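You operate a simulated robot arm through the tools that you are given. There is no shell and no other tool. Be economical: measure what you need, move in short steps, check, and stop when the job is done.

The job below is to be done with a simulated two-armed robot. You get a single attempt, and the scene is never put back.

## Task
Pack the pink wax box in the case drawer and latch the case.
Fine: the black case; shut its drawer and lid; both of its latches.

It is judged by the outcome, as a careful person would: the job done as asked, and still so three seconds after it is handed in. It fails if anything else is knocked over, pushed out of place, dropped, spilled or broken. A push-on lid holds only when it is set on centred and level and pressed home; a screw cap is set on level and turned clockwise until tight.

## Robot
Two 7-joint arms with three-finger grippers on one trunk, on a base that drives. Base frame: it is fixed to the floor where the robot stands at the start and does not move with it; the origin is under the middle of the robot, x ahead of it, y to its left, z up. Readings come in mm, rad, newtons and seconds.
The left shoulder is at the start at [62, 154, 917], the right one opposite. With the tool pointing down near the work surface each hand reaches from about 240 to 660 mm from the robot's upright axis, wherever it stands, measured 20 degrees to its own side. Places, roughly: black case lid [500, 300, 1000]; case drawer [500, 100, 700]; drawer catch [400, 100, 800]; inside of the case drawer [500, 100, 700]; left black case latch [600, -100, 800]; right black case latch [800, 0, 800]. Payload 2.69 kg a hand.
The TCP of each hand is the grasp point between the finger pads, 29 mm short of the fingertips. In the tool frame z runs along the fingers and y along their closing line. The gripper opens to 120 mm. The gripper's body begins 78 mm behind the TCP.
Orientation is that of the tool frame in the base frame, as a unit quaternion [w, x, y, z]. With the fingers straight down and closing along the base's y, the tool's x points along the base's -x, its y along +y and its z along -z.

## Interface
- The arms move only by the tool send_rows. It takes "left_commands", "right_commands" or both (then of equal length, played together; a hand with none holds still); each is a list of rows, each an object (a shift or turn left out is 0, a gripper value left out holds the last) with "slide": the shift along the base's x, y, z in mm, a list of three; "delta_rot": the turn, a rotation vector about the base's x, y, z in rad, a list of three; "jaw": the opening, from 0 (shut) to 1 (fully open). In form: [{"slide": [tx, ty, tz], "delta_rot": [rx, ry, rz], "jaw": jaw}, ...]. A call has 1 to 10 rows; each row shifts and turns the commanded pose from where the row before left it. Each row takes 0.2 s and may step no farther than 50 mm and 0.15 rad from the row before; otherwise, or with a gripper value out of range, the whole call is refused. Where a pose cannot be reached the arm comes as near as it can. A force on the tool above 60 N (or 10 N above the force at the start of the call, whichever is more), or a blocked arm, ends the call early, and 0.2 s more pass. The fingers move at their own pace and stop on an object; they squeeze with about 30 N. The grip force told is the motor's: it shows also when the fingers shut on nothing. Time passes only in rows, and 0.2 s behind the last, so rows that do not move let the fingers close. The reply holds the time, the measured pose of the TCP, the force on the tool along the base axes, the opening and the grip force, in the units named above and with some noise, with the torque about the TCP (base axes, N m) and any sound that the robot's microphone picked up.
- Cameras (640 x 400 px; columns grow to the right, rows downward): "scene" is now at [182.2, 25.2, 1061.3]; the picture's right is [0.26, -0.97, 0.00], its down [-0.54, -0.14, -0.83] and it looks along [0.80, 0.22, -0.56] (base axes); focal length 214 px, centre (320, 200). "left" rides on the left gripper at [63, 0, -104] in its tool frame; the picture's right is [0.00, 1.00, 0.00], its down [-0.83, 0.00, -0.56] and it looks along [-0.56, 0.00, 0.83] (tool axes); focal length 275 px, centre (320, 200). "right" rides on the right gripper at [63, 0, -104] in its tool frame; the picture's right is [0.00, 1.00, 0.00], its down [-0.83, 0.00, -0.56] and it looks along [-0.56, 0.00, 0.83] (tool axes); focal length 275 px, centre (320, 200). There is no depth. A picture from a camera that has moved, and an enlarged one, comes with that camera's place and axes in the base frame and with its lens.
- get_image(camera): a new picture of that camera. No time passes.
- slide_trunk(by): slides the trunk up (or, below 0, down) by that many mm; the arms and the scene camera ride with it, the base frame stays. It gives what a move gives, with no picture.
- steer(legs): drives the robot by 1 to 6 legs, each [ahead, left, turn to the left] in mm, mm and rad, along the robot's own axes; the way and the turn of a leg run together, so that a leg with both is an arc; at most 1500 mm and 3.142 rad a leg. The arms and the cameras ride along, it lands a little off, and it stops where it bumps. It gives what a move gives.
- aim_head(pan, tilt): turns the head with the scene camera to pan (to the left, within 1.396 rad either way) and tilt (down, from -0.506 to 1.204), counted from straight ahead of the robot. It gives what a move gives.
- zoom(camera, box): a new picture of the part [left, top, right, bottom] of that camera's present view, enlarged. No time passes.
- close_job(): hands the job in; it is judged then, once.

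Work in short steps. Places have to be worked out from the pictures, the camera data and where the tool is seen: move nearer, look again, correct. Check each grasp and each placing, and mend what went wrong. You have 120 turns and 108 pictures in all, those below and enlarged ones among them. Open the grippers and draw the arms clear of the work before you hand the job in, unless the task says otherwise; then end with one line.

The tools are called after "Emit:" by a JSON object that holds its "method" and its "body". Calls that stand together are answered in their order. send_rows: Moves the arms, as the interface text tells. Its arguments: {"type":"object","properties":{"left_commands":{"type":"array"},"right_commands":{"type":"array"}},"required":[]} The other tools are called the same way: slide_trunk (by) slides the trunk up or down; steer (legs) drives the base; aim_head (pan, tilt) turns the head that bears the scene camera; get_image (camera) takes a picture; zoom (camera, box) takes an enlarged picture of a part of a camera's view; close_job () hands the job in.

At the start:

```text
t: 0.0
left_position: [390.4, 111.3, 1000.9]
left_orientation: [0.0, 0.0, 1.0, 0.0]
left_contact_force: [-0.8, -0.4, 0.3]
left_ft_torque: [-0.07, 0.03, -0.01]
left_width: 120.0
left_grip_force: 0.2
right_position: [363.9, -178.5, 1001.2]
right_orientation: [0.001, 0.0, 1.0, 0.0]
right_contact_force: [-0.2, 0.5, -0.3]
right_ft_torque: [0.02, 0.01, 0.0]
right_width: 119.8
right_grip_force: 0.0
trunk travel left (down, up): [-289.0, 149.0]
robot x, y, heading: [-2.4, 4.7, -0.0]
head pan, tilt: [0.262, 0.592]
```

scene: 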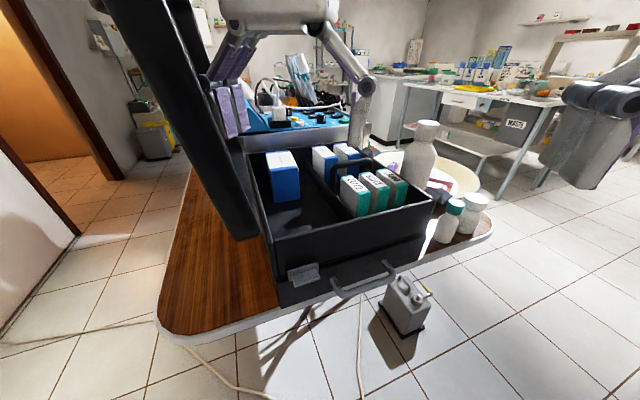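
right: 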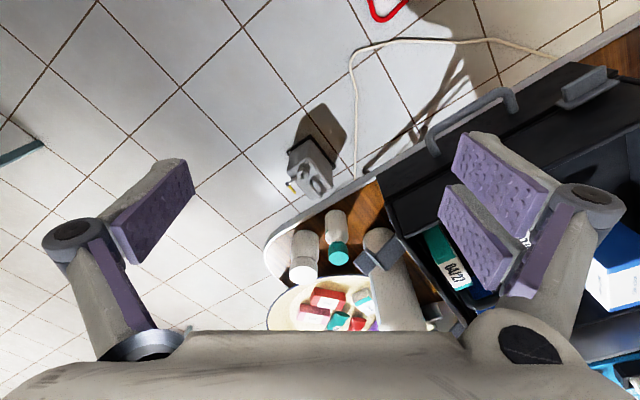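
left: 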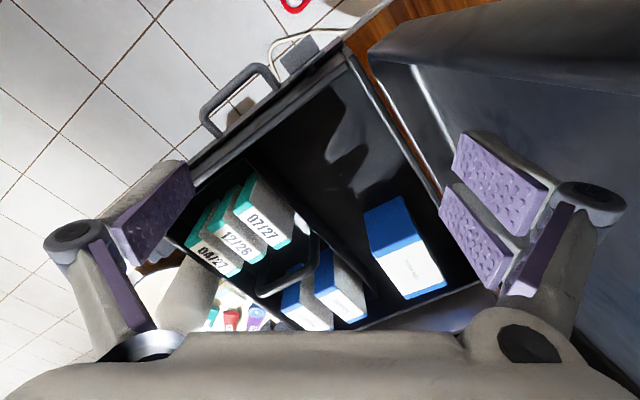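

The case is open, with its lid standing on the left and what looks like the drawer pulled towards me. I don't see the pink box yet, so I'll zoom in on the scene.

Emit:
{"method": "zoom", "body": {"camera": "scene", "box": [160, 60, 500, 320]}}

Emit:
{"method": "zoom", "body": {"camera": "right", "box": [240, 60, 640, 340]}}

Emit:
{"method": "aim_head", "body": {"pan": 0.0, "tilt": 0.75}}

Emit:
{"method": "get_image", "body": {"camera": "scene"}}

```text
1.54 times, centred on (330, 190) of scene
camera zoom: at [182.2, 25.2, 1061.3], right [0.26, -0.97, 0.0], down [-0.54, -0.14, -0.83], along [0.8, 0.22, -0.56], focal length 330 px, centre (305, 215)
```

zoom: 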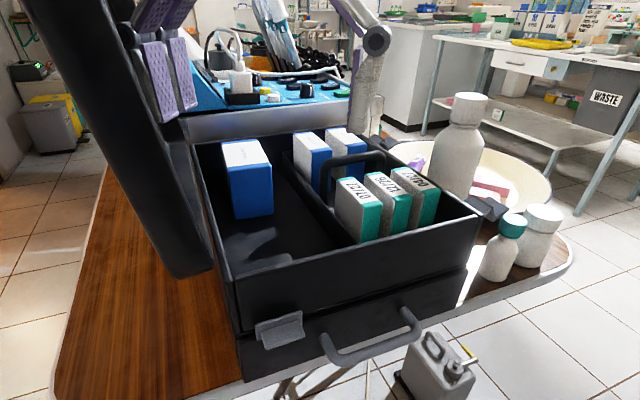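

```text
1.43 times, centred on (440, 200) of right
camera zoom: at [301.9, -178.1, 1104.7], right [0.0, 1.0, 0.0], down [0.83, 0.0, 0.56], along [0.56, 0.0, -0.83], focal length 393 px, centre (149, 200)
```

zoom: 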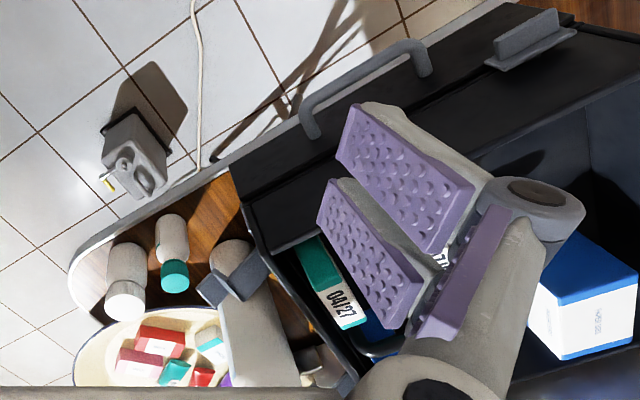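

```text
t: 0.8
left_position: [390.9, 109.7, 1000.5]
left_orientation: [0.001, 0.0, 1.0, 0.0]
left_contact_force: [0.7, 0.2, 0.0]
left_ft_torque: [0.03, 0.01, 0.0]
left_width: 120.0
left_grip_force: 0.1
right_position: [365.1, -178.0, 999.1]
right_orientation: [0.001, 0.0, 1.0, 0.0]
right_contact_force: [-0.8, 0.1, -0.8]
right_ft_torque: [0.0, 0.03, -0.01]
right_width: 120.0
right_grip_force: 0.2
trunk travel left (down, up): [-289.0, 149.0]
robot x, y, heading: [-0.7, -2.1, 0.0]
head pan, tilt: [0.0, 0.75]
```

```text
102 pictures are left
camera scene: at [179.5, 2.3, 1047.6], right [0.0, -1.0, 0.0], down [-0.68, 0.0, -0.73], along [0.73, 0.0, -0.68], focal length 214 px, centre (320, 200)
```

scene: 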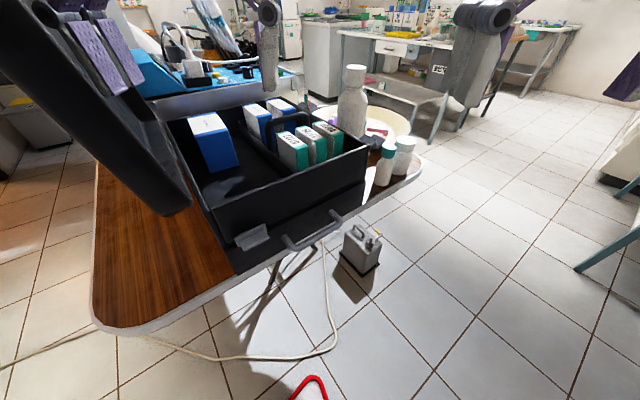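

The pink box is probably among the boxes in the bowl on the right. I'll raise the right hand, move it forward, and look down at the bowl and the latch side.

Emit:
{"method": "send_rows", "body": {"right_commands": [{"slide": [10, -30, 40]}, {"slide": [40, -20, 20]}, {"slide": [45, 0, 0]}, {"slide": [45, 0, 0]}, {"slide": [40, 0, 0]}]}}

Emit:
{"method": "get_image", "body": {"camera": "right"}}

```text
refused: row 1 steps farther than a row can; nothing moved
```

```text
101 pictures are left
camera right: at [301.9, -178.1, 1104.8], right [0.0, 1.0, 0.0], down [0.83, 0.0, 0.56], along [0.56, 0.0, -0.83], focal length 275 px, centre (320, 200)
```

right: 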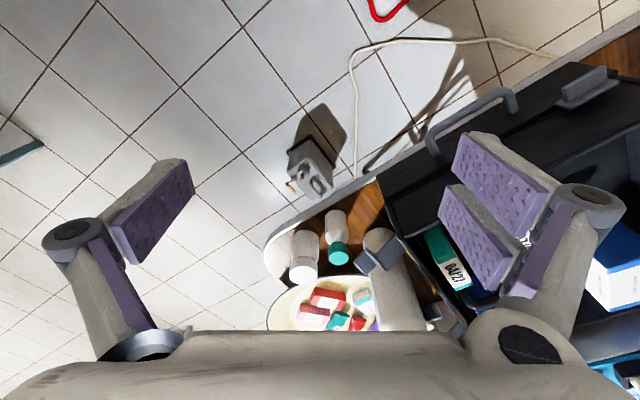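

The step was too long, so I'll resend the move in smaller rows.

Emit:
{"method": "send_rows", "body": {"right_commands": [{"slide": [0, -20, 40]}, {"slide": [30, -20, 25]}, {"slide": [45, 0, 0]}, {"slide": [45, 0, 0]}, {"slide": [40, 0, 0]}]}}

Emit:
{"method": "get_image", "body": {"camera": "right"}}

```text
t: 2.0
left_position: [390.2, 111.4, 999.5]
left_orientation: [0.0, 0.0, 1.0, 0.0]
left_contact_force: [0.7, -0.2, -0.5]
left_ft_torque: [-0.02, 0.01, 0.0]
left_width: 119.8
left_grip_force: 0.1
right_position: [526.5, -191.7, 1009.8]
right_orientation: [0.001, -0.002, 1.0, 0.0]
right_contact_force: [0.4, -0.6, 0.6]
right_ft_torque: [0.0, 0.0, -0.01]
right_width: 120.2
right_grip_force: 0.0
right hand out of reach, approached as far as the arm can: row 1, 2, 5
trunk travel left (down, up): [-289.0, 149.0]
robot x, y, heading: [-2.0, -1.9, 0.001]
head pan, tilt: [0.0, 0.75]
```

```text
100 pictures are left
camera right: at [463.1, -192.3, 1115.0], right [-0.01, 1.0, 0.0], down [0.83, 0.01, 0.56], along [0.56, 0.0, -0.83], focal length 275 px, centre (320, 200)
```

right: 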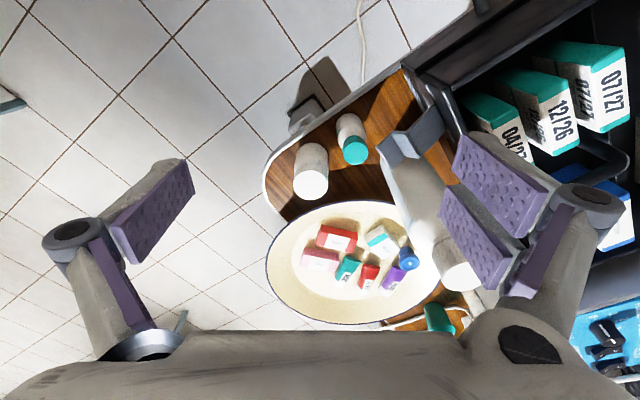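

Emit:
{"method": "zoom", "body": {"camera": "right", "box": [260, 110, 480, 340]}}

```text
1.74 times, centred on (370, 225) of right
camera zoom: at [463.1, -192.3, 1115.0], right [-0.01, 1.0, 0.0], down [0.83, 0.01, 0.56], along [0.56, 0.0, -0.83], focal length 479 px, centre (233, 156)
```

zoom: 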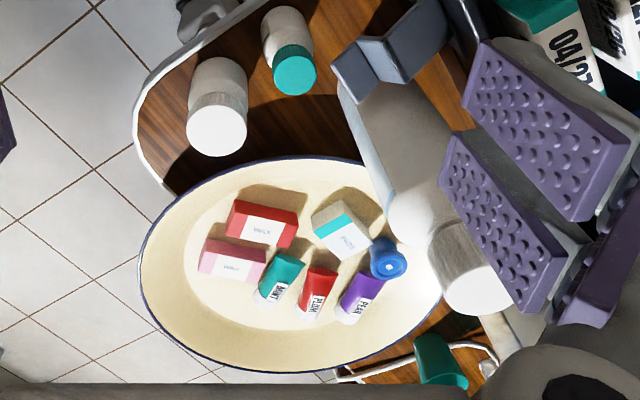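

The pink WAX box lies at the bowl's near right, at about (858,-195,740). I'll tuck the right hand back in and drive round to the table's right end, so both the bowl and the latch side are within reach.

Emit:
{"method": "send_rows", "body": {"right_commands": [{"slide": [-48, 0, 0]}, {"slide": [-48, 0, 0]}, {"slide": [-48, 0, 0]}, {"slide": [-48, 0, 0]}]}}

Emit:
{"method": "steer", "body": {"legs": [[0, -600, 0]]}}

Emit:
{"method": "get_image", "body": {"camera": "scene"}}

```text
t: 3.0
left_position: [390.5, 110.8, 1000.3]
left_orientation: [0.0, 0.0, 1.0, 0.0]
left_contact_force: [0.1, 0.5, 0.8]
left_ft_torque: [-0.03, 0.0, -0.01]
left_width: 120.0
left_grip_force: 0.0
right_position: [334.1, -191.1, 1003.1]
right_orientation: [0.002, 0.0, 1.0, 0.001]
right_contact_force: [0.0, 0.0, 0.1]
right_ft_torque: [-0.02, 0.01, 0.02]
right_width: 120.1
right_grip_force: 0.1
right hand out of reach, approached as far as the arm can: row 4
trunk travel left (down, up): [-289.0, 149.0]
robot x, y, heading: [-1.2, 1.1, 0.001]
head pan, tilt: [0.0, 0.75]
```

```text
t: 8.0
left_position: [391.1, -484.5, 1000.1]
left_orientation: [0.0, -0.002, 1.0, -0.001]
left_contact_force: [0.1, -0.1, 1.9]
left_ft_torque: [0.03, 0.03, 0.02]
left_width: 119.7
left_grip_force: 0.1
right_position: [337.0, -784.9, 1003.5]
right_orientation: [0.001, -0.001, 1.0, 0.0]
right_contact_force: [0.1, -0.6, 0.4]
right_ft_torque: [-0.01, -0.01, 0.0]
right_width: 119.9
right_grip_force: 0.0
trunk travel left (down, up): [-289.0, 149.0]
robot x, y, heading: [-1.5, -599.5, 0.004]
head pan, tilt: [0.0, 0.75]
```

```text
98 pictures are left
camera scene: at [180.3, -593.6, 1047.5], right [0.0, -1.0, 0.0], down [-0.68, 0.0, -0.73], along [0.73, 0.0, -0.68], focal length 214 px, centre (320, 200)
```

scene: 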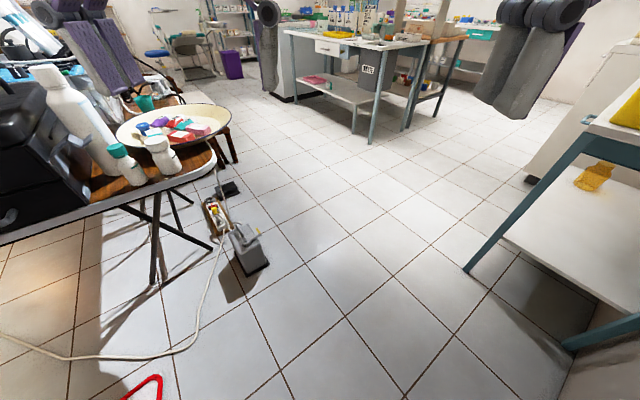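

The way is clear: the canister is near (790,-240), and the red item and cable are near y>-100. I'll drive ahead 470, then turn left towards the bowl.

Emit:
{"method": "steer", "body": {"legs": [[470, 0, 0], [0, 0, 1.15]]}}

Emit:
{"method": "get_image", "body": {"camera": "scene"}}

Emit:
{"method": "get_image", "body": {"camera": "right"}}

```text
t: 13.7
left_position: [532.9, -192.4, 1000.5]
left_orientation: [0.0, -0.542, 0.84, 0.0]
left_contact_force: [-0.6, 0.4, 0.1]
left_ft_torque: [0.01, 0.05, -0.02]
left_width: 119.9
left_grip_force: 0.0
right_position: [785.1, -366.8, 1002.9]
right_orientation: [0.001, -0.542, 0.84, 0.0]
right_contact_force: [-0.7, 0.5, -0.3]
right_ft_torque: [0.03, -0.02, 0.01]
right_width: 120.0
right_grip_force: 0.0
trunk travel left (down, up): [-289.0, 149.0]
robot x, y, heading: [472.8, -595.0, 1.146]
head pan, tilt: [0.0, 0.75]
```

```text
97 pictures are left
camera scene: at [547.4, -428.9, 1047.5], right [0.91, -0.41, 0.0], down [-0.28, -0.62, -0.73], along [0.3, 0.67, -0.68], focal length 214 px, centre (320, 200)
```

scene: 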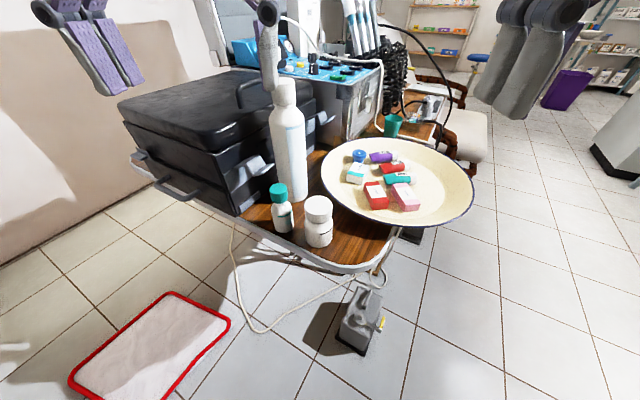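

```text
96 pictures are left
camera right: at [759.5, -424.6, 1108.0], right [-0.91, 0.41, 0.0], down [0.34, 0.76, 0.56], along [0.23, 0.51, -0.83], focal length 275 px, centre (320, 200)
```

right: 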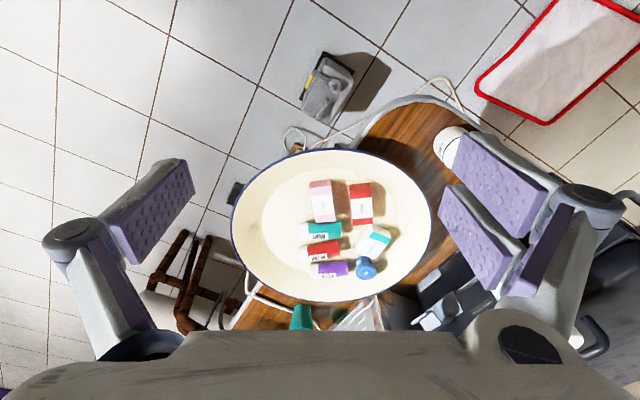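

The case top now looks shut, or it may be the lid seen from a new side. I'll zoom in to check.

Emit:
{"method": "zoom", "body": {"camera": "scene", "box": [100, 30, 340, 230]}}

Emit:
{"method": "zoom", "body": {"camera": "left", "box": [0, 0, 640, 400]}}

Emit:
{"method": "zoom", "body": {"camera": "right", "box": [220, 140, 440, 320]}}

```text
2.00 times, centred on (220, 130) of scene
camera zoom: at [547.4, -428.9, 1047.5], right [0.91, -0.41, 0.0], down [-0.28, -0.62, -0.73], along [0.3, 0.67, -0.68], focal length 429 px, centre (520, 340)
```

zoom: 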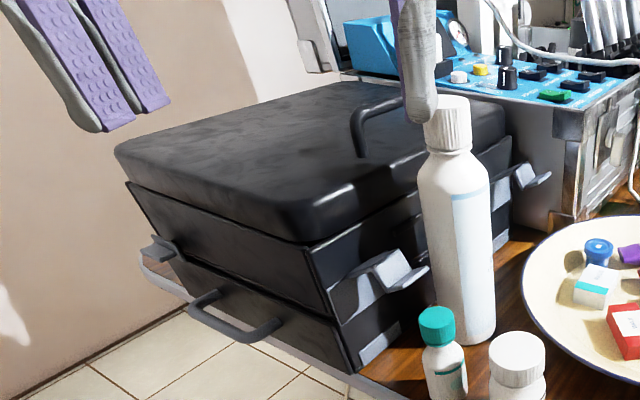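

```text
1.00 times, centred on (320, 200) of left (not enlarged: the box is as wide or as high as the picture)
camera zoom: at [506.9, -250.2, 1103.9], right [-0.91, 0.42, 0.0], down [0.35, 0.76, 0.56], along [0.23, 0.51, -0.83], focal length 275 px, centre (320, 200)
```

zoom: 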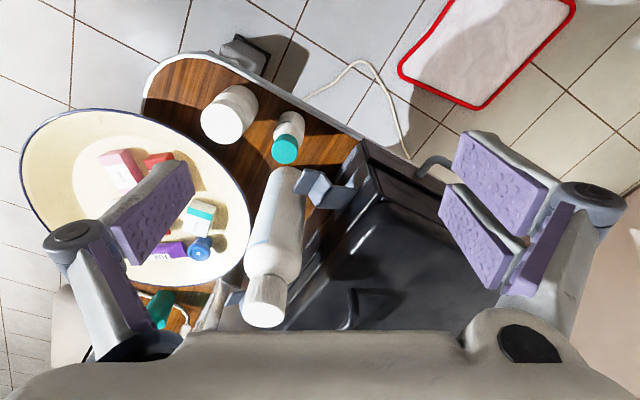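

```text
2.22 times, centred on (330, 230) of right
camera zoom: at [759.5, -424.6, 1108.0], right [-0.91, 0.41, 0.0], down [0.34, 0.76, 0.56], along [0.23, 0.51, -0.83], focal length 612 px, centre (298, 133)
```

zoom: 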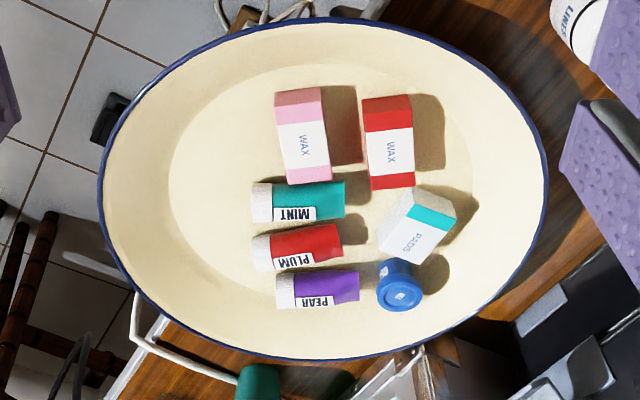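

The lid is already down on the case, with the latches open on its right side. The pink box is at about (858,-199), roughly 32 mm wide and turned about 8°, so I'll move over it with a part-open jaw.

Emit:
{"method": "send_rows", "body": {"right_commands": [{"slide": [18, 42, 0], "delta_rot": [0, 0, 0.065], "jaw": 0.45}, {"slide": [18, 42, 0], "delta_rot": [0, 0, 0.065]}, {"slide": [18, 42, 0]}, {"slide": [19, 42, 0]}, {"slide": [0, 0, -45]}, {"slide": [0, 0, -45]}, {"slide": [0, 0, -40]}]}}

Emit:
{"method": "get_image", "body": {"camera": "right"}}

Emit:
{"method": "get_image", "body": {"camera": "scene"}}

```text
t: 15.3
left_position: [533.5, -192.9, 1000.6]
left_orientation: [0.0, -0.542, 0.84, 0.0]
left_contact_force: [-1.0, 0.6, 0.3]
left_ft_torque: [0.01, 0.0, -0.01]
left_width: 120.0
left_grip_force: 0.0
right_position: [859.1, -199.1, 872.1]
right_orientation: [0.001, -0.595, 0.804, 0.001]
right_contact_force: [0.6, -0.2, -0.2]
right_ft_torque: [0.0, 0.02, 0.0]
right_width: 54.3
right_grip_force: 0.1
trunk travel left (down, up): [-289.0, 149.0]
robot x, y, heading: [473.0, -596.6, 1.143]
head pan, tilt: [0.0, 0.75]
```

```text
92 pictures are left
camera right: at [840.3, -259.3, 977.1], right [-0.96, 0.29, 0.0], down [0.24, 0.79, 0.56], along [0.16, 0.54, -0.83], focal length 275 px, centre (320, 200)
```

right: 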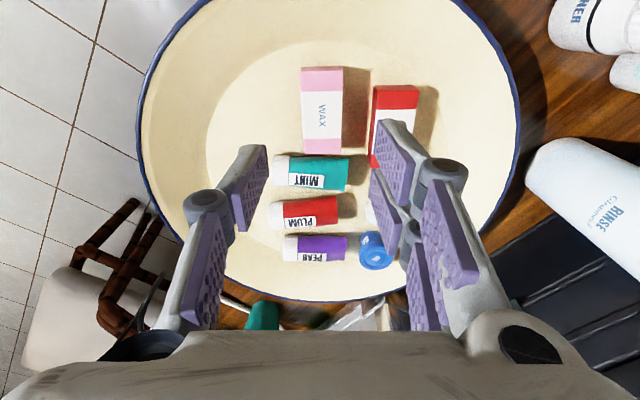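

```text
91 pictures are left
camera scene: at [547.7, -428.8, 1047.5], right [0.91, -0.41, 0.0], down [-0.28, -0.62, -0.73], along [0.3, 0.67, -0.68], focal length 214 px, centre (320, 200)
```

scene: 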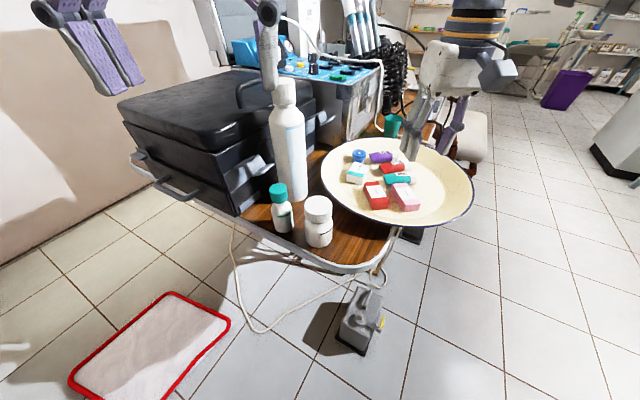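

Two views put the box's top at about (857,-199,752), aligned with the jaw. I'll go down to TCP 765 and check.

Emit:
{"method": "send_rows", "body": {"right_commands": [{"slide": [-2, 0, -45]}, {"slide": [0, 0, -40]}, {"slide": [0, 0, -22]}]}}

Emit:
{"method": "get_image", "body": {"camera": "right"}}

Emit:
{"method": "zoom", "body": {"camera": "scene", "box": [320, 120, 480, 240]}}

```text
t: 16.1
left_position: [532.6, -193.0, 1001.2]
left_orientation: [0.0, -0.542, 0.841, 0.0]
left_contact_force: [0.3, -0.6, 0.2]
left_ft_torque: [0.0, -0.02, -0.02]
left_width: 120.1
left_grip_force: 0.1
right_position: [856.7, -198.5, 766.0]
right_orientation: [0.001, -0.595, 0.804, 0.001]
right_contact_force: [0.5, -0.1, 0.3]
right_ft_torque: [-0.01, 0.01, -0.01]
right_width: 54.1
right_grip_force: 0.1
trunk travel left (down, up): [-289.0, 149.0]
robot x, y, heading: [474.6, -594.7, 1.142]
head pan, tilt: [0.0, 0.75]
```

```text
90 pictures are left
camera right: at [837.9, -258.6, 870.8], right [-0.96, 0.29, 0.0], down [0.24, 0.79, 0.56], along [0.16, 0.53, -0.83], focal length 275 px, centre (320, 200)
```

right: 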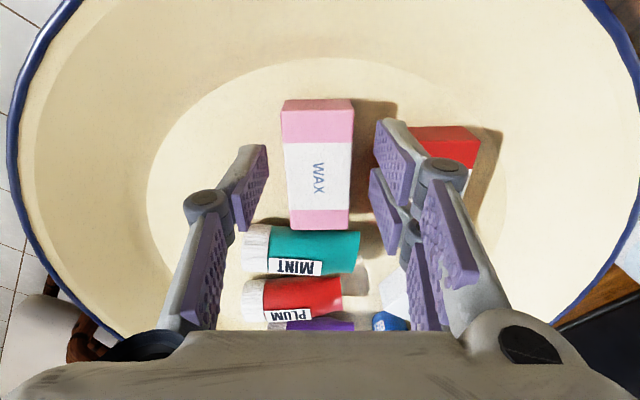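

```text
3.33 times, centred on (400, 180) of scene
camera zoom: at [547.5, -428.9, 1047.5], right [0.91, -0.41, 0.0], down [-0.28, -0.62, -0.73], along [0.3, 0.67, -0.68], focal length 715 px, centre (53, 267)
```

zoom: 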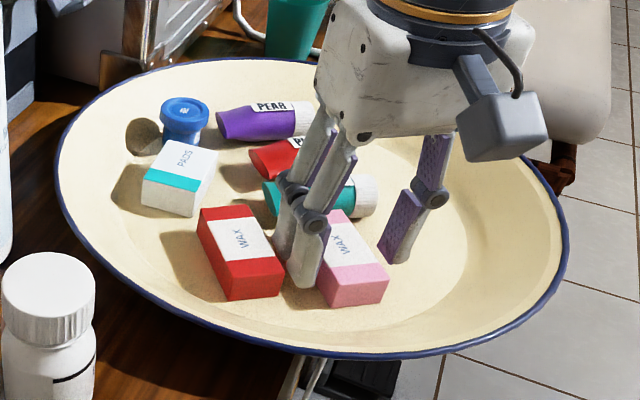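

The fingers straddle the box, with clearance to the red one. I'll go 6 mm lower and close.

Emit:
{"method": "send_rows", "body": {"right_commands": [{"slide": [0, 0, -6]}, {"jaw": 0.15}, {"jaw": 0.15}, {"jaw": 0.15}, {"jaw": 0.15}]}}

```text
t: 17.3
left_position: [534.3, -192.7, 1000.0]
left_orientation: [0.001, -0.543, 0.84, 0.001]
left_contact_force: [0.2, -0.3, 0.4]
left_ft_torque: [0.01, -0.01, -0.02]
left_width: 120.2
left_grip_force: 0.0
right_position: [856.0, -199.0, 760.5]
right_orientation: [0.0, -0.595, 0.804, 0.0]
right_contact_force: [0.4, 0.7, 0.2]
right_ft_torque: [0.04, 0.01, 0.0]
right_width: 33.2
right_grip_force: 30.1
trunk travel left (down, up): [-289.0, 149.0]
robot x, y, heading: [475.3, -592.8, 1.146]
head pan, tilt: [0.0, 0.75]
```

The jaw stopped at 33 mm with 30 N, so the box is gripped. I'll lift it.

Emit:
{"method": "send_rows", "body": {"right_commands": [{"slide": [0, 0, 20]}, {"slide": [0, 0, 45]}, {"slide": [0, 0, 45]}, {"slide": [0, 0, 45]}, {"slide": [-5, -35, 30]}, {"slide": [-10, -40, 20]}, {"slide": [-10, -40, 0]}]}}

Emit:
{"method": "get_image", "body": {"camera": "right"}}

Emit:
{"method": "get_image", "body": {"camera": "scene"}}

```text
t: 18.9
left_position: [533.5, -193.4, 999.7]
left_orientation: [0.001, -0.542, 0.84, 0.0]
left_contact_force: [0.2, 0.5, 0.4]
left_ft_torque: [0.02, 0.02, -0.01]
left_width: 120.0
left_grip_force: 0.0
right_position: [830.9, -316.0, 964.1]
right_orientation: [0.001, -0.595, 0.803, 0.001]
right_contact_force: [0.0, 1.2, -0.4]
right_ft_torque: [0.05, -0.01, 0.0]
right_width: 33.0
right_grip_force: 29.7
trunk travel left (down, up): [-289.0, 149.0]
robot x, y, heading: [473.6, -594.0, 1.147]
head pan, tilt: [0.0, 0.75]
```

```text
88 pictures are left
camera right: at [812.6, -375.5, 1069.6], right [-0.96, 0.29, 0.0], down [0.24, 0.8, 0.56], along [0.16, 0.53, -0.83], focal length 275 px, centre (320, 200)
```

right: 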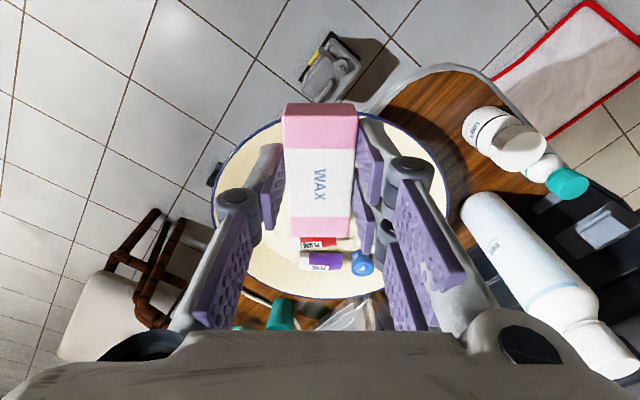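

```text
87 pictures are left
camera scene: at [547.5, -429.3, 1047.6], right [0.91, -0.41, 0.0], down [-0.28, -0.62, -0.73], along [0.3, 0.67, -0.68], focal length 214 px, centre (320, 200)
```

scene: 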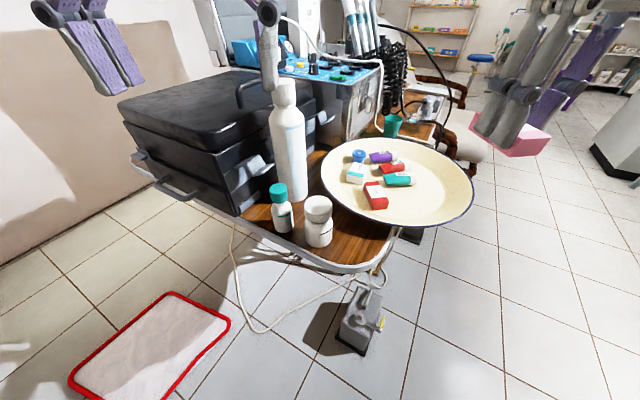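

The box is held securely. I'll pull the right hand in a little and slide the robot left to face the drawer front and its catch.

Emit:
{"method": "send_rows", "body": {"right_commands": [{"slide": [-16, -37, 10]}, {"slide": [-16, -37, 10]}]}}

Emit:
{"method": "steer", "body": {"legs": [[0, 190, 0], [0, 0, -0.12]]}}

Emit:
{"method": "aim_head", "body": {"pan": 0.3, "tilt": 0.6}}

Emit:
{"method": "get_image", "body": {"camera": "scene"}}

Emit:
{"method": "get_image", "body": {"camera": "left"}}

```text
t: 19.5
left_position: [533.7, -192.6, 1001.3]
left_orientation: [0.001, -0.544, 0.839, 0.0]
left_contact_force: [0.3, 0.3, 0.0]
left_ft_torque: [0.01, -0.03, -0.01]
left_width: 120.3
left_grip_force: 0.0
right_position: [798.8, -388.6, 986.1]
right_orientation: [0.0, -0.595, 0.804, 0.001]
right_contact_force: [0.4, 0.1, -0.4]
right_ft_torque: [0.01, -0.02, -0.01]
right_width: 33.3
right_grip_force: 30.1
trunk travel left (down, up): [-289.0, 149.0]
robot x, y, heading: [470.8, -598.5, 1.146]
head pan, tilt: [0.0, 0.75]
```

```text
t: 22.2
left_position: [406.3, -125.5, 999.9]
left_orientation: [0.001, -0.492, 0.871, 0.0]
left_contact_force: [0.0, 0.4, 0.8]
left_ft_torque: [-0.03, 0.01, 0.02]
left_width: 119.8
left_grip_force: 0.0
right_position: [647.8, -350.2, 984.6]
right_orientation: [0.001, -0.547, 0.837, 0.0]
right_contact_force: [0.1, -0.4, 0.3]
right_ft_torque: [0.02, 0.0, 0.01]
right_width: 33.0
right_grip_force: 30.0
trunk travel left (down, up): [-289.0, 149.0]
robot x, y, heading: [299.1, -517.5, 1.028]
head pan, tilt: [0.0, 0.75]
```

```text
t: 23.0
left_position: [407.5, -125.0, 999.9]
left_orientation: [0.001, -0.492, 0.871, 0.0]
left_contact_force: [0.1, 0.7, 0.2]
left_ft_torque: [0.01, -0.01, -0.01]
left_width: 120.4
left_grip_force: 0.1
right_position: [647.8, -350.8, 986.5]
right_orientation: [0.0, -0.547, 0.837, 0.001]
right_contact_force: [0.6, 0.2, 0.2]
right_ft_torque: [-0.01, 0.02, 0.02]
right_width: 33.2
right_grip_force: 29.4
trunk travel left (down, up): [-289.0, 149.0]
robot x, y, heading: [298.8, -512.8, 1.027]
head pan, tilt: [0.3, 0.6]
```

```text
86 pictures are left
camera scene: at [371.6, -345.7, 1060.4], right [0.97, -0.24, 0.0], down [-0.14, -0.55, -0.82], along [0.2, 0.8, -0.57], focal length 214 px, centre (320, 200)
```

scene: 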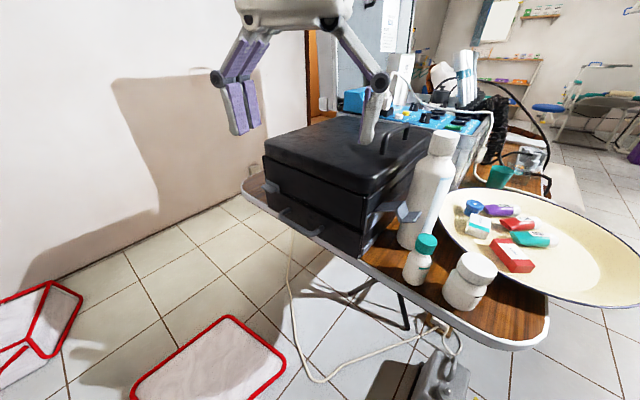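

```text
85 pictures are left
camera left: at [374.2, -178.4, 1103.9], right [-0.85, 0.52, 0.0], down [0.43, 0.71, 0.56], along [0.29, 0.48, -0.83], focal length 275 px, centre (320, 200)
```

left: 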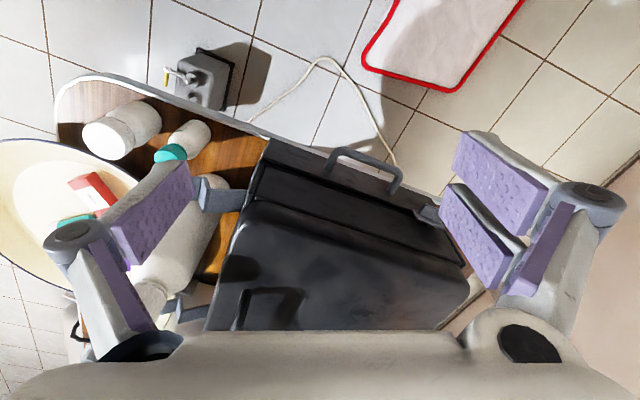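

I'll zoom in on the case front and the latches.

Emit:
{"method": "zoom", "body": {"camera": "scene", "box": [240, 130, 400, 270]}}

Emit:
{"method": "zoom", "body": {"camera": "left", "box": [180, 130, 480, 330]}}

Emit:
{"method": "zoom", "body": {"camera": "scene", "box": [350, 120, 470, 260]}}

```text
2.86 times, centred on (320, 200) of scene
camera zoom: at [371.6, -345.7, 1060.4], right [0.97, -0.24, 0.0], down [-0.14, -0.55, -0.82], along [0.2, 0.8, -0.57], focal length 613 px, centre (320, 200)
```

zoom: 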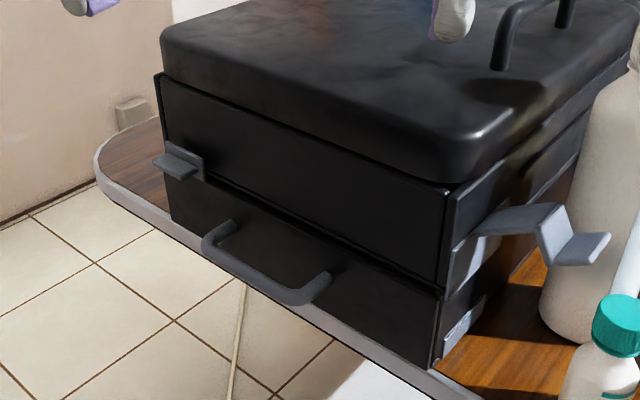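

```text
2.00 times, centred on (330, 230) of left
camera zoom: at [374.2, -178.4, 1103.9], right [-0.85, 0.52, 0.0], down [0.43, 0.71, 0.56], along [0.29, 0.48, -0.83], focal length 551 px, centre (300, 140)
```

zoom: 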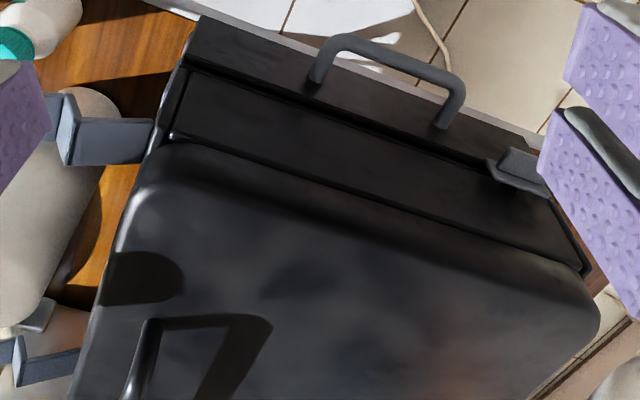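

```text
2.86 times, centred on (410, 190) of scene
camera zoom: at [371.6, -345.7, 1060.4], right [0.97, -0.24, 0.0], down [-0.14, -0.55, -0.82], along [0.2, 0.8, -0.57], focal length 613 px, centre (63, 229)
```

zoom: 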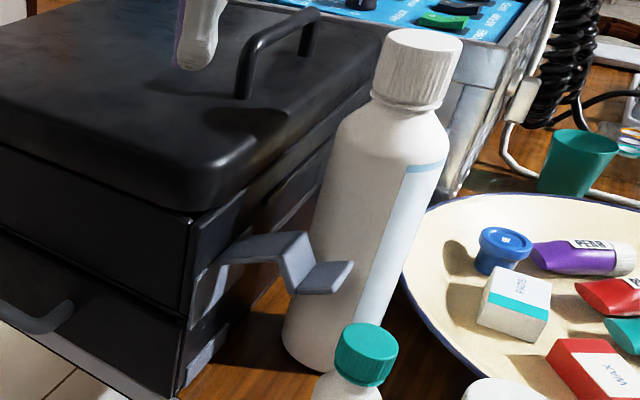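

The zoom re-renders at higher resolution, so I'll look tightly at the catch and at the latch.

Emit:
{"method": "zoom", "body": {"camera": "scene", "box": [270, 175, 310, 200]}}

Emit:
{"method": "zoom", "body": {"camera": "scene", "box": [345, 190, 425, 250]}}

```text
16.00 times, centred on (290, 188) of scene
camera zoom: at [371.6, -345.7, 1060.4], right [0.97, -0.24, 0.0], down [-0.14, -0.55, -0.82], along [0.2, 0.8, -0.57], focal length 3432 px, centre (800, 400)
```

zoom: 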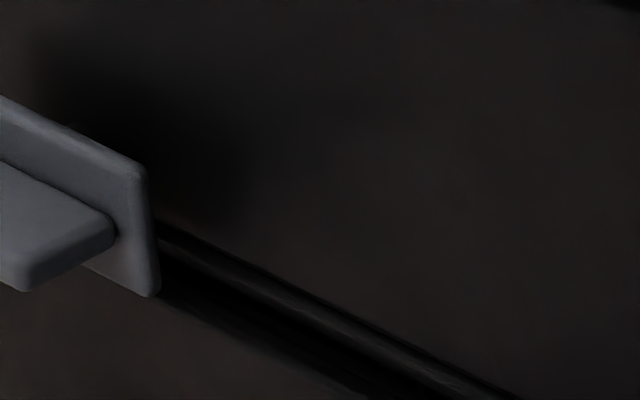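

```text
6.67 times, centred on (385, 220) of scene
camera zoom: at [371.6, -345.7, 1060.4], right [0.97, -0.24, 0.0], down [-0.14, -0.55, -0.82], along [0.2, 0.8, -0.57], focal length 1430 px, centre (-113, 67)
```

zoom: 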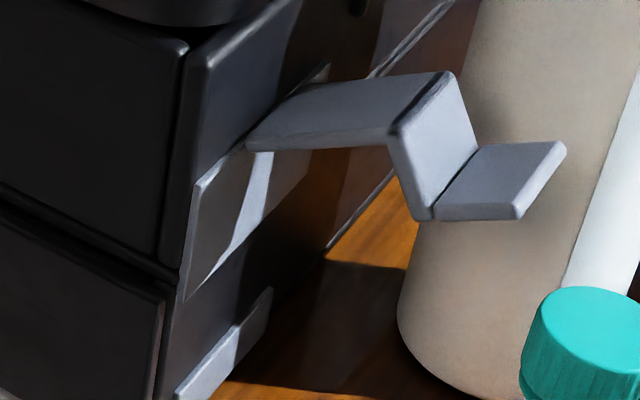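

The catch is an L-bracket at about (377,117,785) overlapping the drawer seam, with a tab sticking out. The handle bar is at about (412,6,749). I'll bring the left hand to the catch with the jaw closing along the front face and tilted slightly inward.

Emit:
{"method": "send_rows", "body": {"left_commands": [{"slide": [-9, 36, -10], "delta_rot": [0, 0, -0.1], "jaw": 0.5}, {"slide": [-9, 36, -15], "delta_rot": [0, 0, -0.1]}, {"slide": [-9, 36, -15], "delta_rot": [0, 0, -0.1]}, {"slide": [-9, 36, -15], "delta_rot": [0, 0, -0.1]}, {"slide": [-9, 36, -15], "delta_rot": [0.087, -0.122, 0]}, {"slide": [-9, 36, -15], "delta_rot": [0.087, -0.122, 0]}]}}

Emit:
{"method": "get_image", "body": {"camera": "left"}}

Emit:
{"method": "get_image", "body": {"camera": "scene"}}

```text
t: 24.4
left_position: [350.4, 89.9, 914.7]
left_orientation: [0.143, -0.305, 0.94, 0.045]
left_contact_force: [-10.0, -10.5, 1.7]
left_ft_torque: [-0.02, 0.28, 0.41]
left_width: 60.5
left_grip_force: 0.0
right_position: [646.1, -351.5, 986.6]
right_orientation: [0.002, -0.547, 0.837, 0.001]
right_contact_force: [0.6, 0.5, -0.3]
right_ft_torque: [0.01, -0.01, -0.02]
right_width: 33.0
right_grip_force: 29.9
trunk travel left (down, up): [-289.0, 149.0]
robot x, y, heading: [301.2, -517.6, 1.025]
head pan, tilt: [0.3, 0.6]
```

```text
79 pictures are left
camera left: at [275.7, 37.6, 995.0], right [-0.58, 0.81, 0.0], down [0.51, 0.37, 0.78], along [0.63, 0.45, -0.63], focal length 275 px, centre (320, 200)
```

left: 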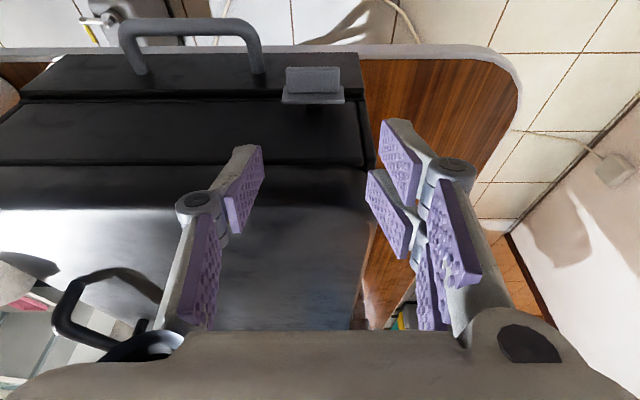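

```text
78 pictures are left
camera scene: at [369.9, -347.0, 1060.7], right [0.97, -0.24, 0.0], down [-0.13, -0.55, -0.83], along [0.2, 0.8, -0.56], focal length 214 px, centre (320, 200)
```

scene: 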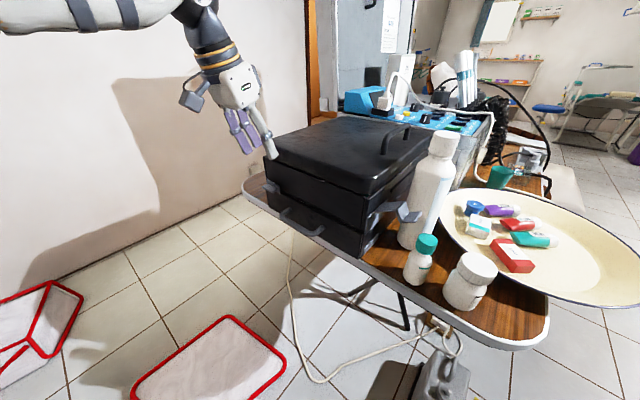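

A fingertip touched the lid front with about 14 N. I'll back off outward, then lower in front of the catch.

Emit:
{"method": "send_rows", "body": {"left_commands": [{"slide": [-33, -23, 0]}, {"slide": [-8, -6, -30]}, {"slide": [0, 0, -40]}]}}

Emit:
{"method": "get_image", "body": {"camera": "left"}}

Emit:
{"method": "zoom", "body": {"camera": "scene", "box": [220, 130, 380, 260]}}

```text
t: 25.2
left_position: [311.7, 63.2, 844.3]
left_orientation: [0.143, -0.305, 0.941, 0.045]
left_contact_force: [1.3, -0.5, -0.4]
left_ft_torque: [-0.02, 0.01, 0.0]
left_width: 59.9
left_grip_force: 0.0
right_position: [648.9, -349.5, 986.3]
right_orientation: [0.0, -0.547, 0.837, 0.0]
right_contact_force: [0.0, -0.1, -0.7]
right_ft_torque: [0.02, 0.01, -0.01]
right_width: 33.3
right_grip_force: 30.4
trunk travel left (down, up): [-289.0, 149.0]
robot x, y, heading: [299.0, -514.1, 1.034]
head pan, tilt: [0.3, 0.6]
```

```text
77 pictures are left
camera left: at [237.4, 9.1, 925.1], right [-0.58, 0.81, 0.0], down [0.51, 0.37, 0.78], along [0.63, 0.45, -0.63], focal length 275 px, centre (320, 200)
```

left: 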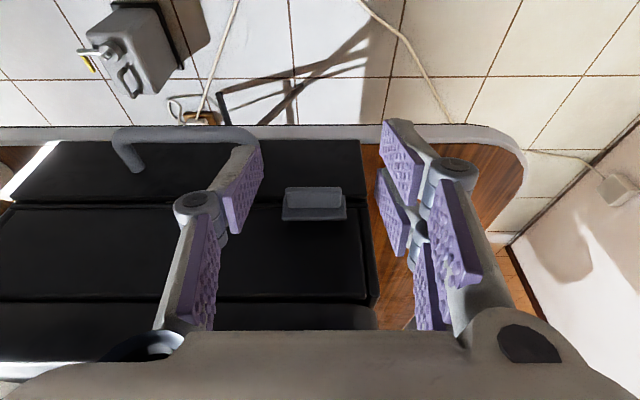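

```text
3.08 times, centred on (300, 195) of scene
camera zoom: at [371.5, -345.6, 1060.4], right [0.97, -0.24, 0.0], down [-0.14, -0.55, -0.82], along [0.2, 0.8, -0.57], focal length 660 px, centre (382, 215)
```

zoom: 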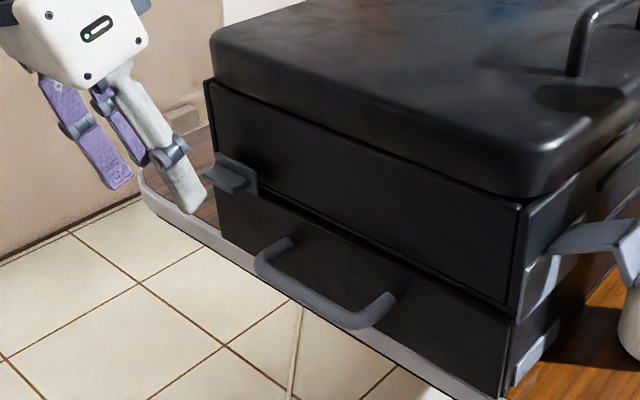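

I'll zoom in on the catch from the left hand.

Emit:
{"method": "zoom", "body": {"camera": "left", "box": [260, 165, 370, 240]}}

Emit:
{"method": "zoom", "body": {"camera": "scene", "box": [255, 165, 325, 215]}}

```text
5.33 times, centred on (315, 202) of left
camera zoom: at [237.4, 9.1, 925.1], right [-0.58, 0.81, 0.0], down [0.51, 0.37, 0.78], along [0.63, 0.45, -0.63], focal length 1468 px, centre (347, 187)
```

zoom: 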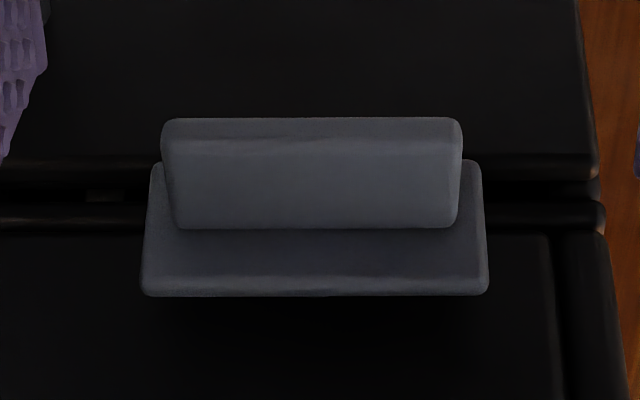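

```text
8.00 times, centred on (290, 190) of scene
camera zoom: at [371.5, -345.6, 1060.4], right [0.97, -0.24, 0.0], down [-0.14, -0.55, -0.82], along [0.2, 0.8, -0.57], focal length 1716 px, centre (560, 280)
```

zoom: 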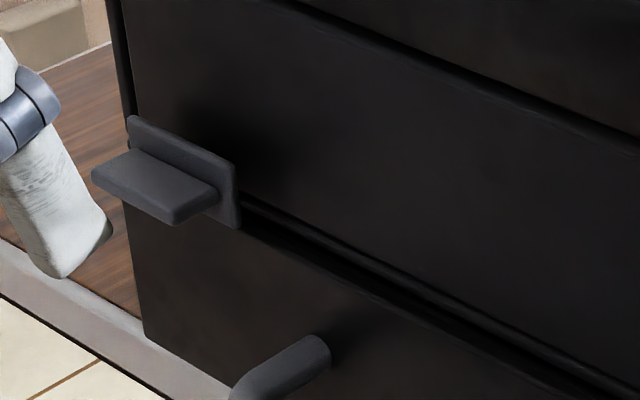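

The catch is a plate about 50 mm wide with a 44 mm thumb tab. I'll lower, then move in to straddle the tab.

Emit:
{"method": "send_rows", "body": {"left_commands": [{"slide": [3, -2, -46]}, {"slide": [22, 14, 0]}, {"slide": [22, 14, 0]}]}}

Emit:
{"method": "get_image", "body": {"camera": "left"}}

Emit:
{"method": "zoom", "body": {"camera": "scene", "box": [235, 145, 345, 225]}}

```text
t: 26.0
left_position: [350.1, 83.4, 797.3]
left_orientation: [0.135, -0.309, 0.941, 0.043]
left_contact_force: [-42.3, -36.3, 8.7]
left_ft_torque: [0.01, 1.08, 1.74]
left_width: 61.4
left_grip_force: 0.9
right_position: [642.2, -353.6, 988.0]
right_orientation: [0.003, -0.548, 0.837, 0.001]
right_contact_force: [0.0, -0.6, -0.8]
right_ft_torque: [-0.04, -0.01, 0.02]
right_width: 33.3
right_grip_force: 30.2
trunk travel left (down, up): [-289.0, 149.0]
robot x, y, heading: [299.5, -516.7, 1.027]
head pan, tilt: [0.3, 0.6]
```

```text
73 pictures are left
camera left: at [276.4, 29.9, 879.0], right [-0.59, 0.81, 0.0], down [0.52, 0.38, 0.77], along [0.62, 0.45, -0.64], focal length 275 px, centre (320, 200)
```

left: 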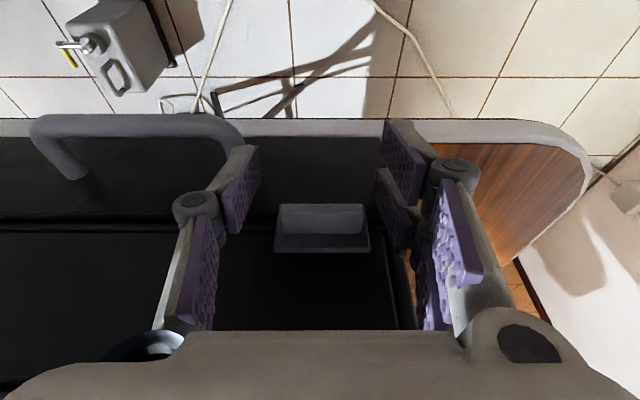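

```text
5.00 times, centred on (290, 185) of scene
camera zoom: at [366.4, -349.5, 1061.3], right [0.97, -0.24, 0.0], down [-0.13, -0.55, -0.83], along [0.2, 0.8, -0.56], focal length 1072 px, centre (470, 275)
```

zoom: 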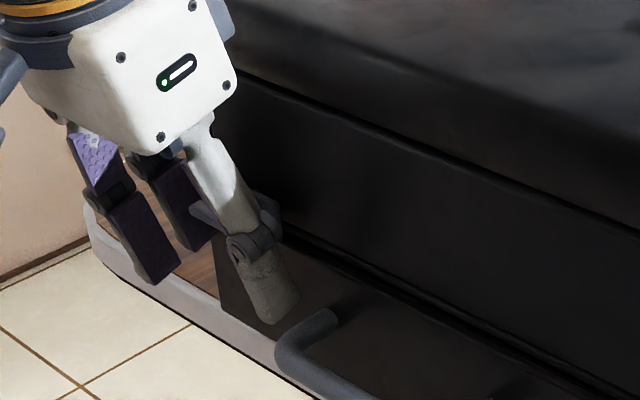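

A fingertip hit the drawer face, so the front plane is about 20 mm nearer than I judged and the tab sits at about (352,86,809). I'll back off, rise, and close on the tab ends.

Emit:
{"method": "send_rows", "body": {"left_commands": [{"slide": [-12, -8, 0]}, {"slide": [0, 0, 15]}, {"slide": [0, 0, 0], "jaw": 0.25}, {"jaw": 0.25}, {"jaw": 0.25}]}}

Emit:
{"method": "get_image", "body": {"camera": "left"}}

```text
t: 27.2
left_position: [347.3, 82.2, 813.9]
left_orientation: [0.143, -0.307, 0.94, 0.046]
left_contact_force: [-6.5, 21.2, 5.1]
left_ft_torque: [0.3, -0.02, 0.36]
left_width: 44.5
left_grip_force: 10.7
right_position: [647.4, -349.8, 985.5]
right_orientation: [0.001, -0.546, 0.838, 0.001]
right_contact_force: [-0.3, 1.1, -1.0]
right_ft_torque: [0.0, -0.03, 0.01]
right_width: 33.0
right_grip_force: 30.1
trunk travel left (down, up): [-289.0, 149.0]
robot x, y, heading: [300.7, -513.5, 1.029]
head pan, tilt: [0.3, 0.6]
```

```text
71 pictures are left
camera left: at [272.1, 29.1, 894.6], right [-0.58, 0.81, 0.0], down [0.51, 0.37, 0.78], along [0.63, 0.45, -0.63], focal length 275 px, centre (320, 200)
```

left: 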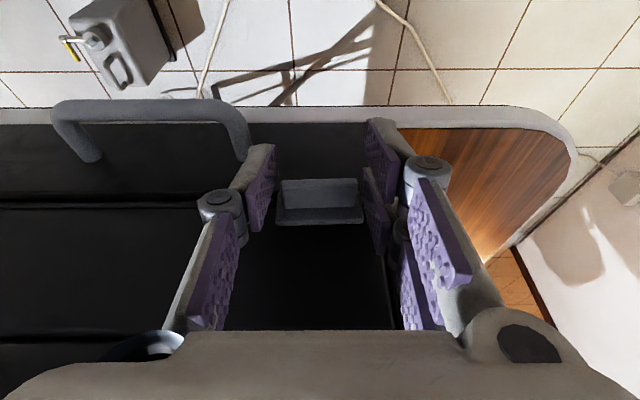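

One finger touches while the other has a gap. I'll shift the hand about 4 mm along the front and finish closing.

Emit:
{"method": "send_rows", "body": {"left_commands": [{"slide": [-2, 3, 0], "jaw": 0.15}, {"slide": [-0.5, 1, 0], "jaw": 0.15}, {"jaw": 0.15}, {"jaw": 0.15}]}}

Emit:
{"method": "zoom", "body": {"camera": "left", "box": [220, 100, 420, 260]}}

```text
t: 28.2
left_position: [346.2, 82.9, 813.1]
left_orientation: [0.142, -0.304, 0.941, 0.044]
left_contact_force: [-3.6, -2.3, -2.3]
left_ft_torque: [0.3, -0.34, 0.96]
left_width: 40.8
left_grip_force: 45.0
right_position: [647.5, -350.7, 985.3]
right_orientation: [0.001, -0.547, 0.837, 0.001]
right_contact_force: [0.1, -0.9, -1.1]
right_ft_torque: [0.02, 0.01, 0.0]
right_width: 33.2
right_grip_force: 29.6
trunk travel left (down, up): [-289.0, 149.0]
robot x, y, heading: [299.5, -517.5, 1.024]
head pan, tilt: [0.3, 0.6]
```

```text
2.50 times, centred on (320, 180) of left
camera zoom: at [270.8, 30.5, 894.2], right [-0.58, 0.81, 0.0], down [0.51, 0.37, 0.78], along [0.63, 0.45, -0.63], focal length 688 px, centre (320, 250)
```

zoom: 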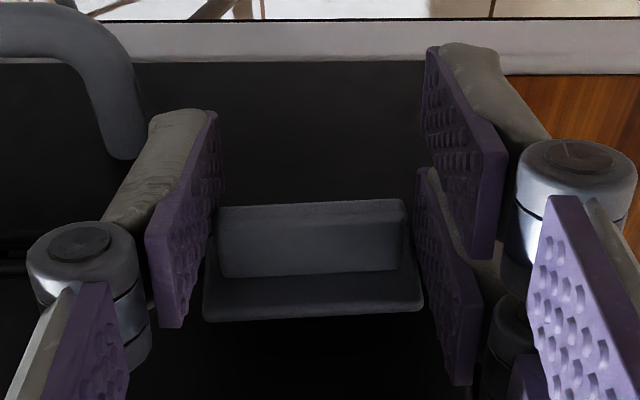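

The catch is gripped at 40.8 mm. I'll test lifting it in small steps.

Emit:
{"method": "send_rows", "body": {"left_commands": [{"slide": [0, 0, 5]}, {"slide": [0, 0, 5]}, {"slide": [0, 0, 5]}]}}

Emit:
{"method": "zoom", "body": {"camera": "left", "box": [220, 100, 420, 260]}}

```text
t: 29.0
left_position: [345.8, 83.6, 825.9]
left_orientation: [0.138, -0.305, 0.941, 0.041]
left_contact_force: [6.5, -16.6, -42.0]
left_ft_torque: [-0.83, 0.58, 0.22]
left_width: 41.8
left_grip_force: 44.8
right_position: [649.4, -348.3, 985.6]
right_orientation: [0.0, -0.547, 0.837, -0.001]
right_contact_force: [0.4, 0.1, -0.5]
right_ft_torque: [-0.02, -0.01, 0.03]
right_width: 33.2
right_grip_force: 29.8
trunk travel left (down, up): [-289.0, 149.0]
robot x, y, heading: [297.4, -514.6, 1.028]
head pan, tilt: [0.3, 0.6]
```

```text
2.50 times, centred on (320, 180) of left
camera zoom: at [271.4, 31.4, 906.4], right [-0.58, 0.81, 0.0], down [0.52, 0.37, 0.77], along [0.63, 0.45, -0.64], focal length 688 px, centre (320, 250)
```

zoom: 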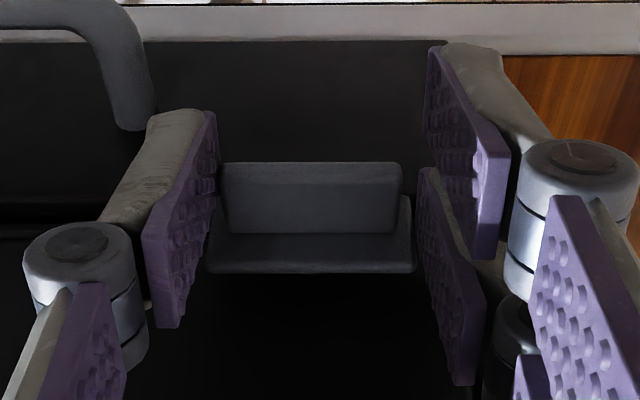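

The catch didn't follow: the pads slipped under 42 N. I'll try pressing it down instead.

Emit:
{"method": "send_rows", "body": {"left_commands": [{"slide": [0, 0, -6]}, {"slide": [0, 0, -6]}, {"slide": [0, 0, -6]}, {"slide": [0, 0, -6]}]}}

Emit:
{"method": "zoom", "body": {"camera": "left", "box": [220, 100, 420, 260]}}

```text
t: 30.0
left_position: [347.1, 83.9, 812.3]
left_orientation: [0.149, -0.305, 0.939, 0.051]
left_contact_force: [1.6, -0.8, 40.6]
left_ft_torque: [0.57, -0.58, 0.5]
left_width: 41.0
left_grip_force: 45.0
right_position: [647.8, -353.3, 986.0]
right_orientation: [0.002, -0.546, 0.838, 0.002]
right_contact_force: [-0.1, -0.4, -0.6]
right_ft_torque: [0.01, 0.0, 0.0]
right_width: 32.9
right_grip_force: 30.6
trunk travel left (down, up): [-289.0, 149.0]
robot x, y, heading: [299.5, -512.9, 1.029]
head pan, tilt: [0.3, 0.6]
```

```text
2.50 times, centred on (320, 180) of left
camera zoom: at [272.0, 30.4, 890.2], right [-0.58, 0.81, 0.01], down [0.5, 0.36, 0.79], along [0.64, 0.46, -0.62], focal length 688 px, centre (320, 250)
```

zoom: 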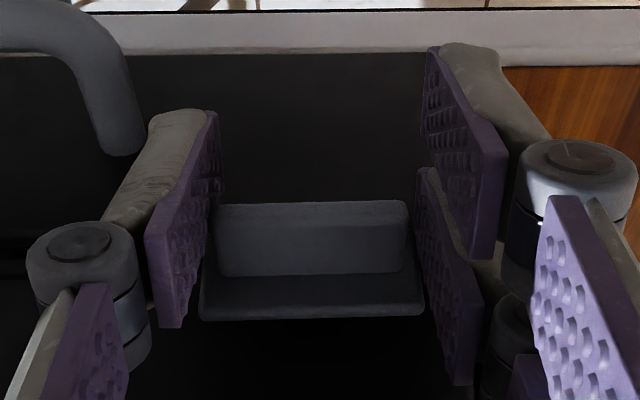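

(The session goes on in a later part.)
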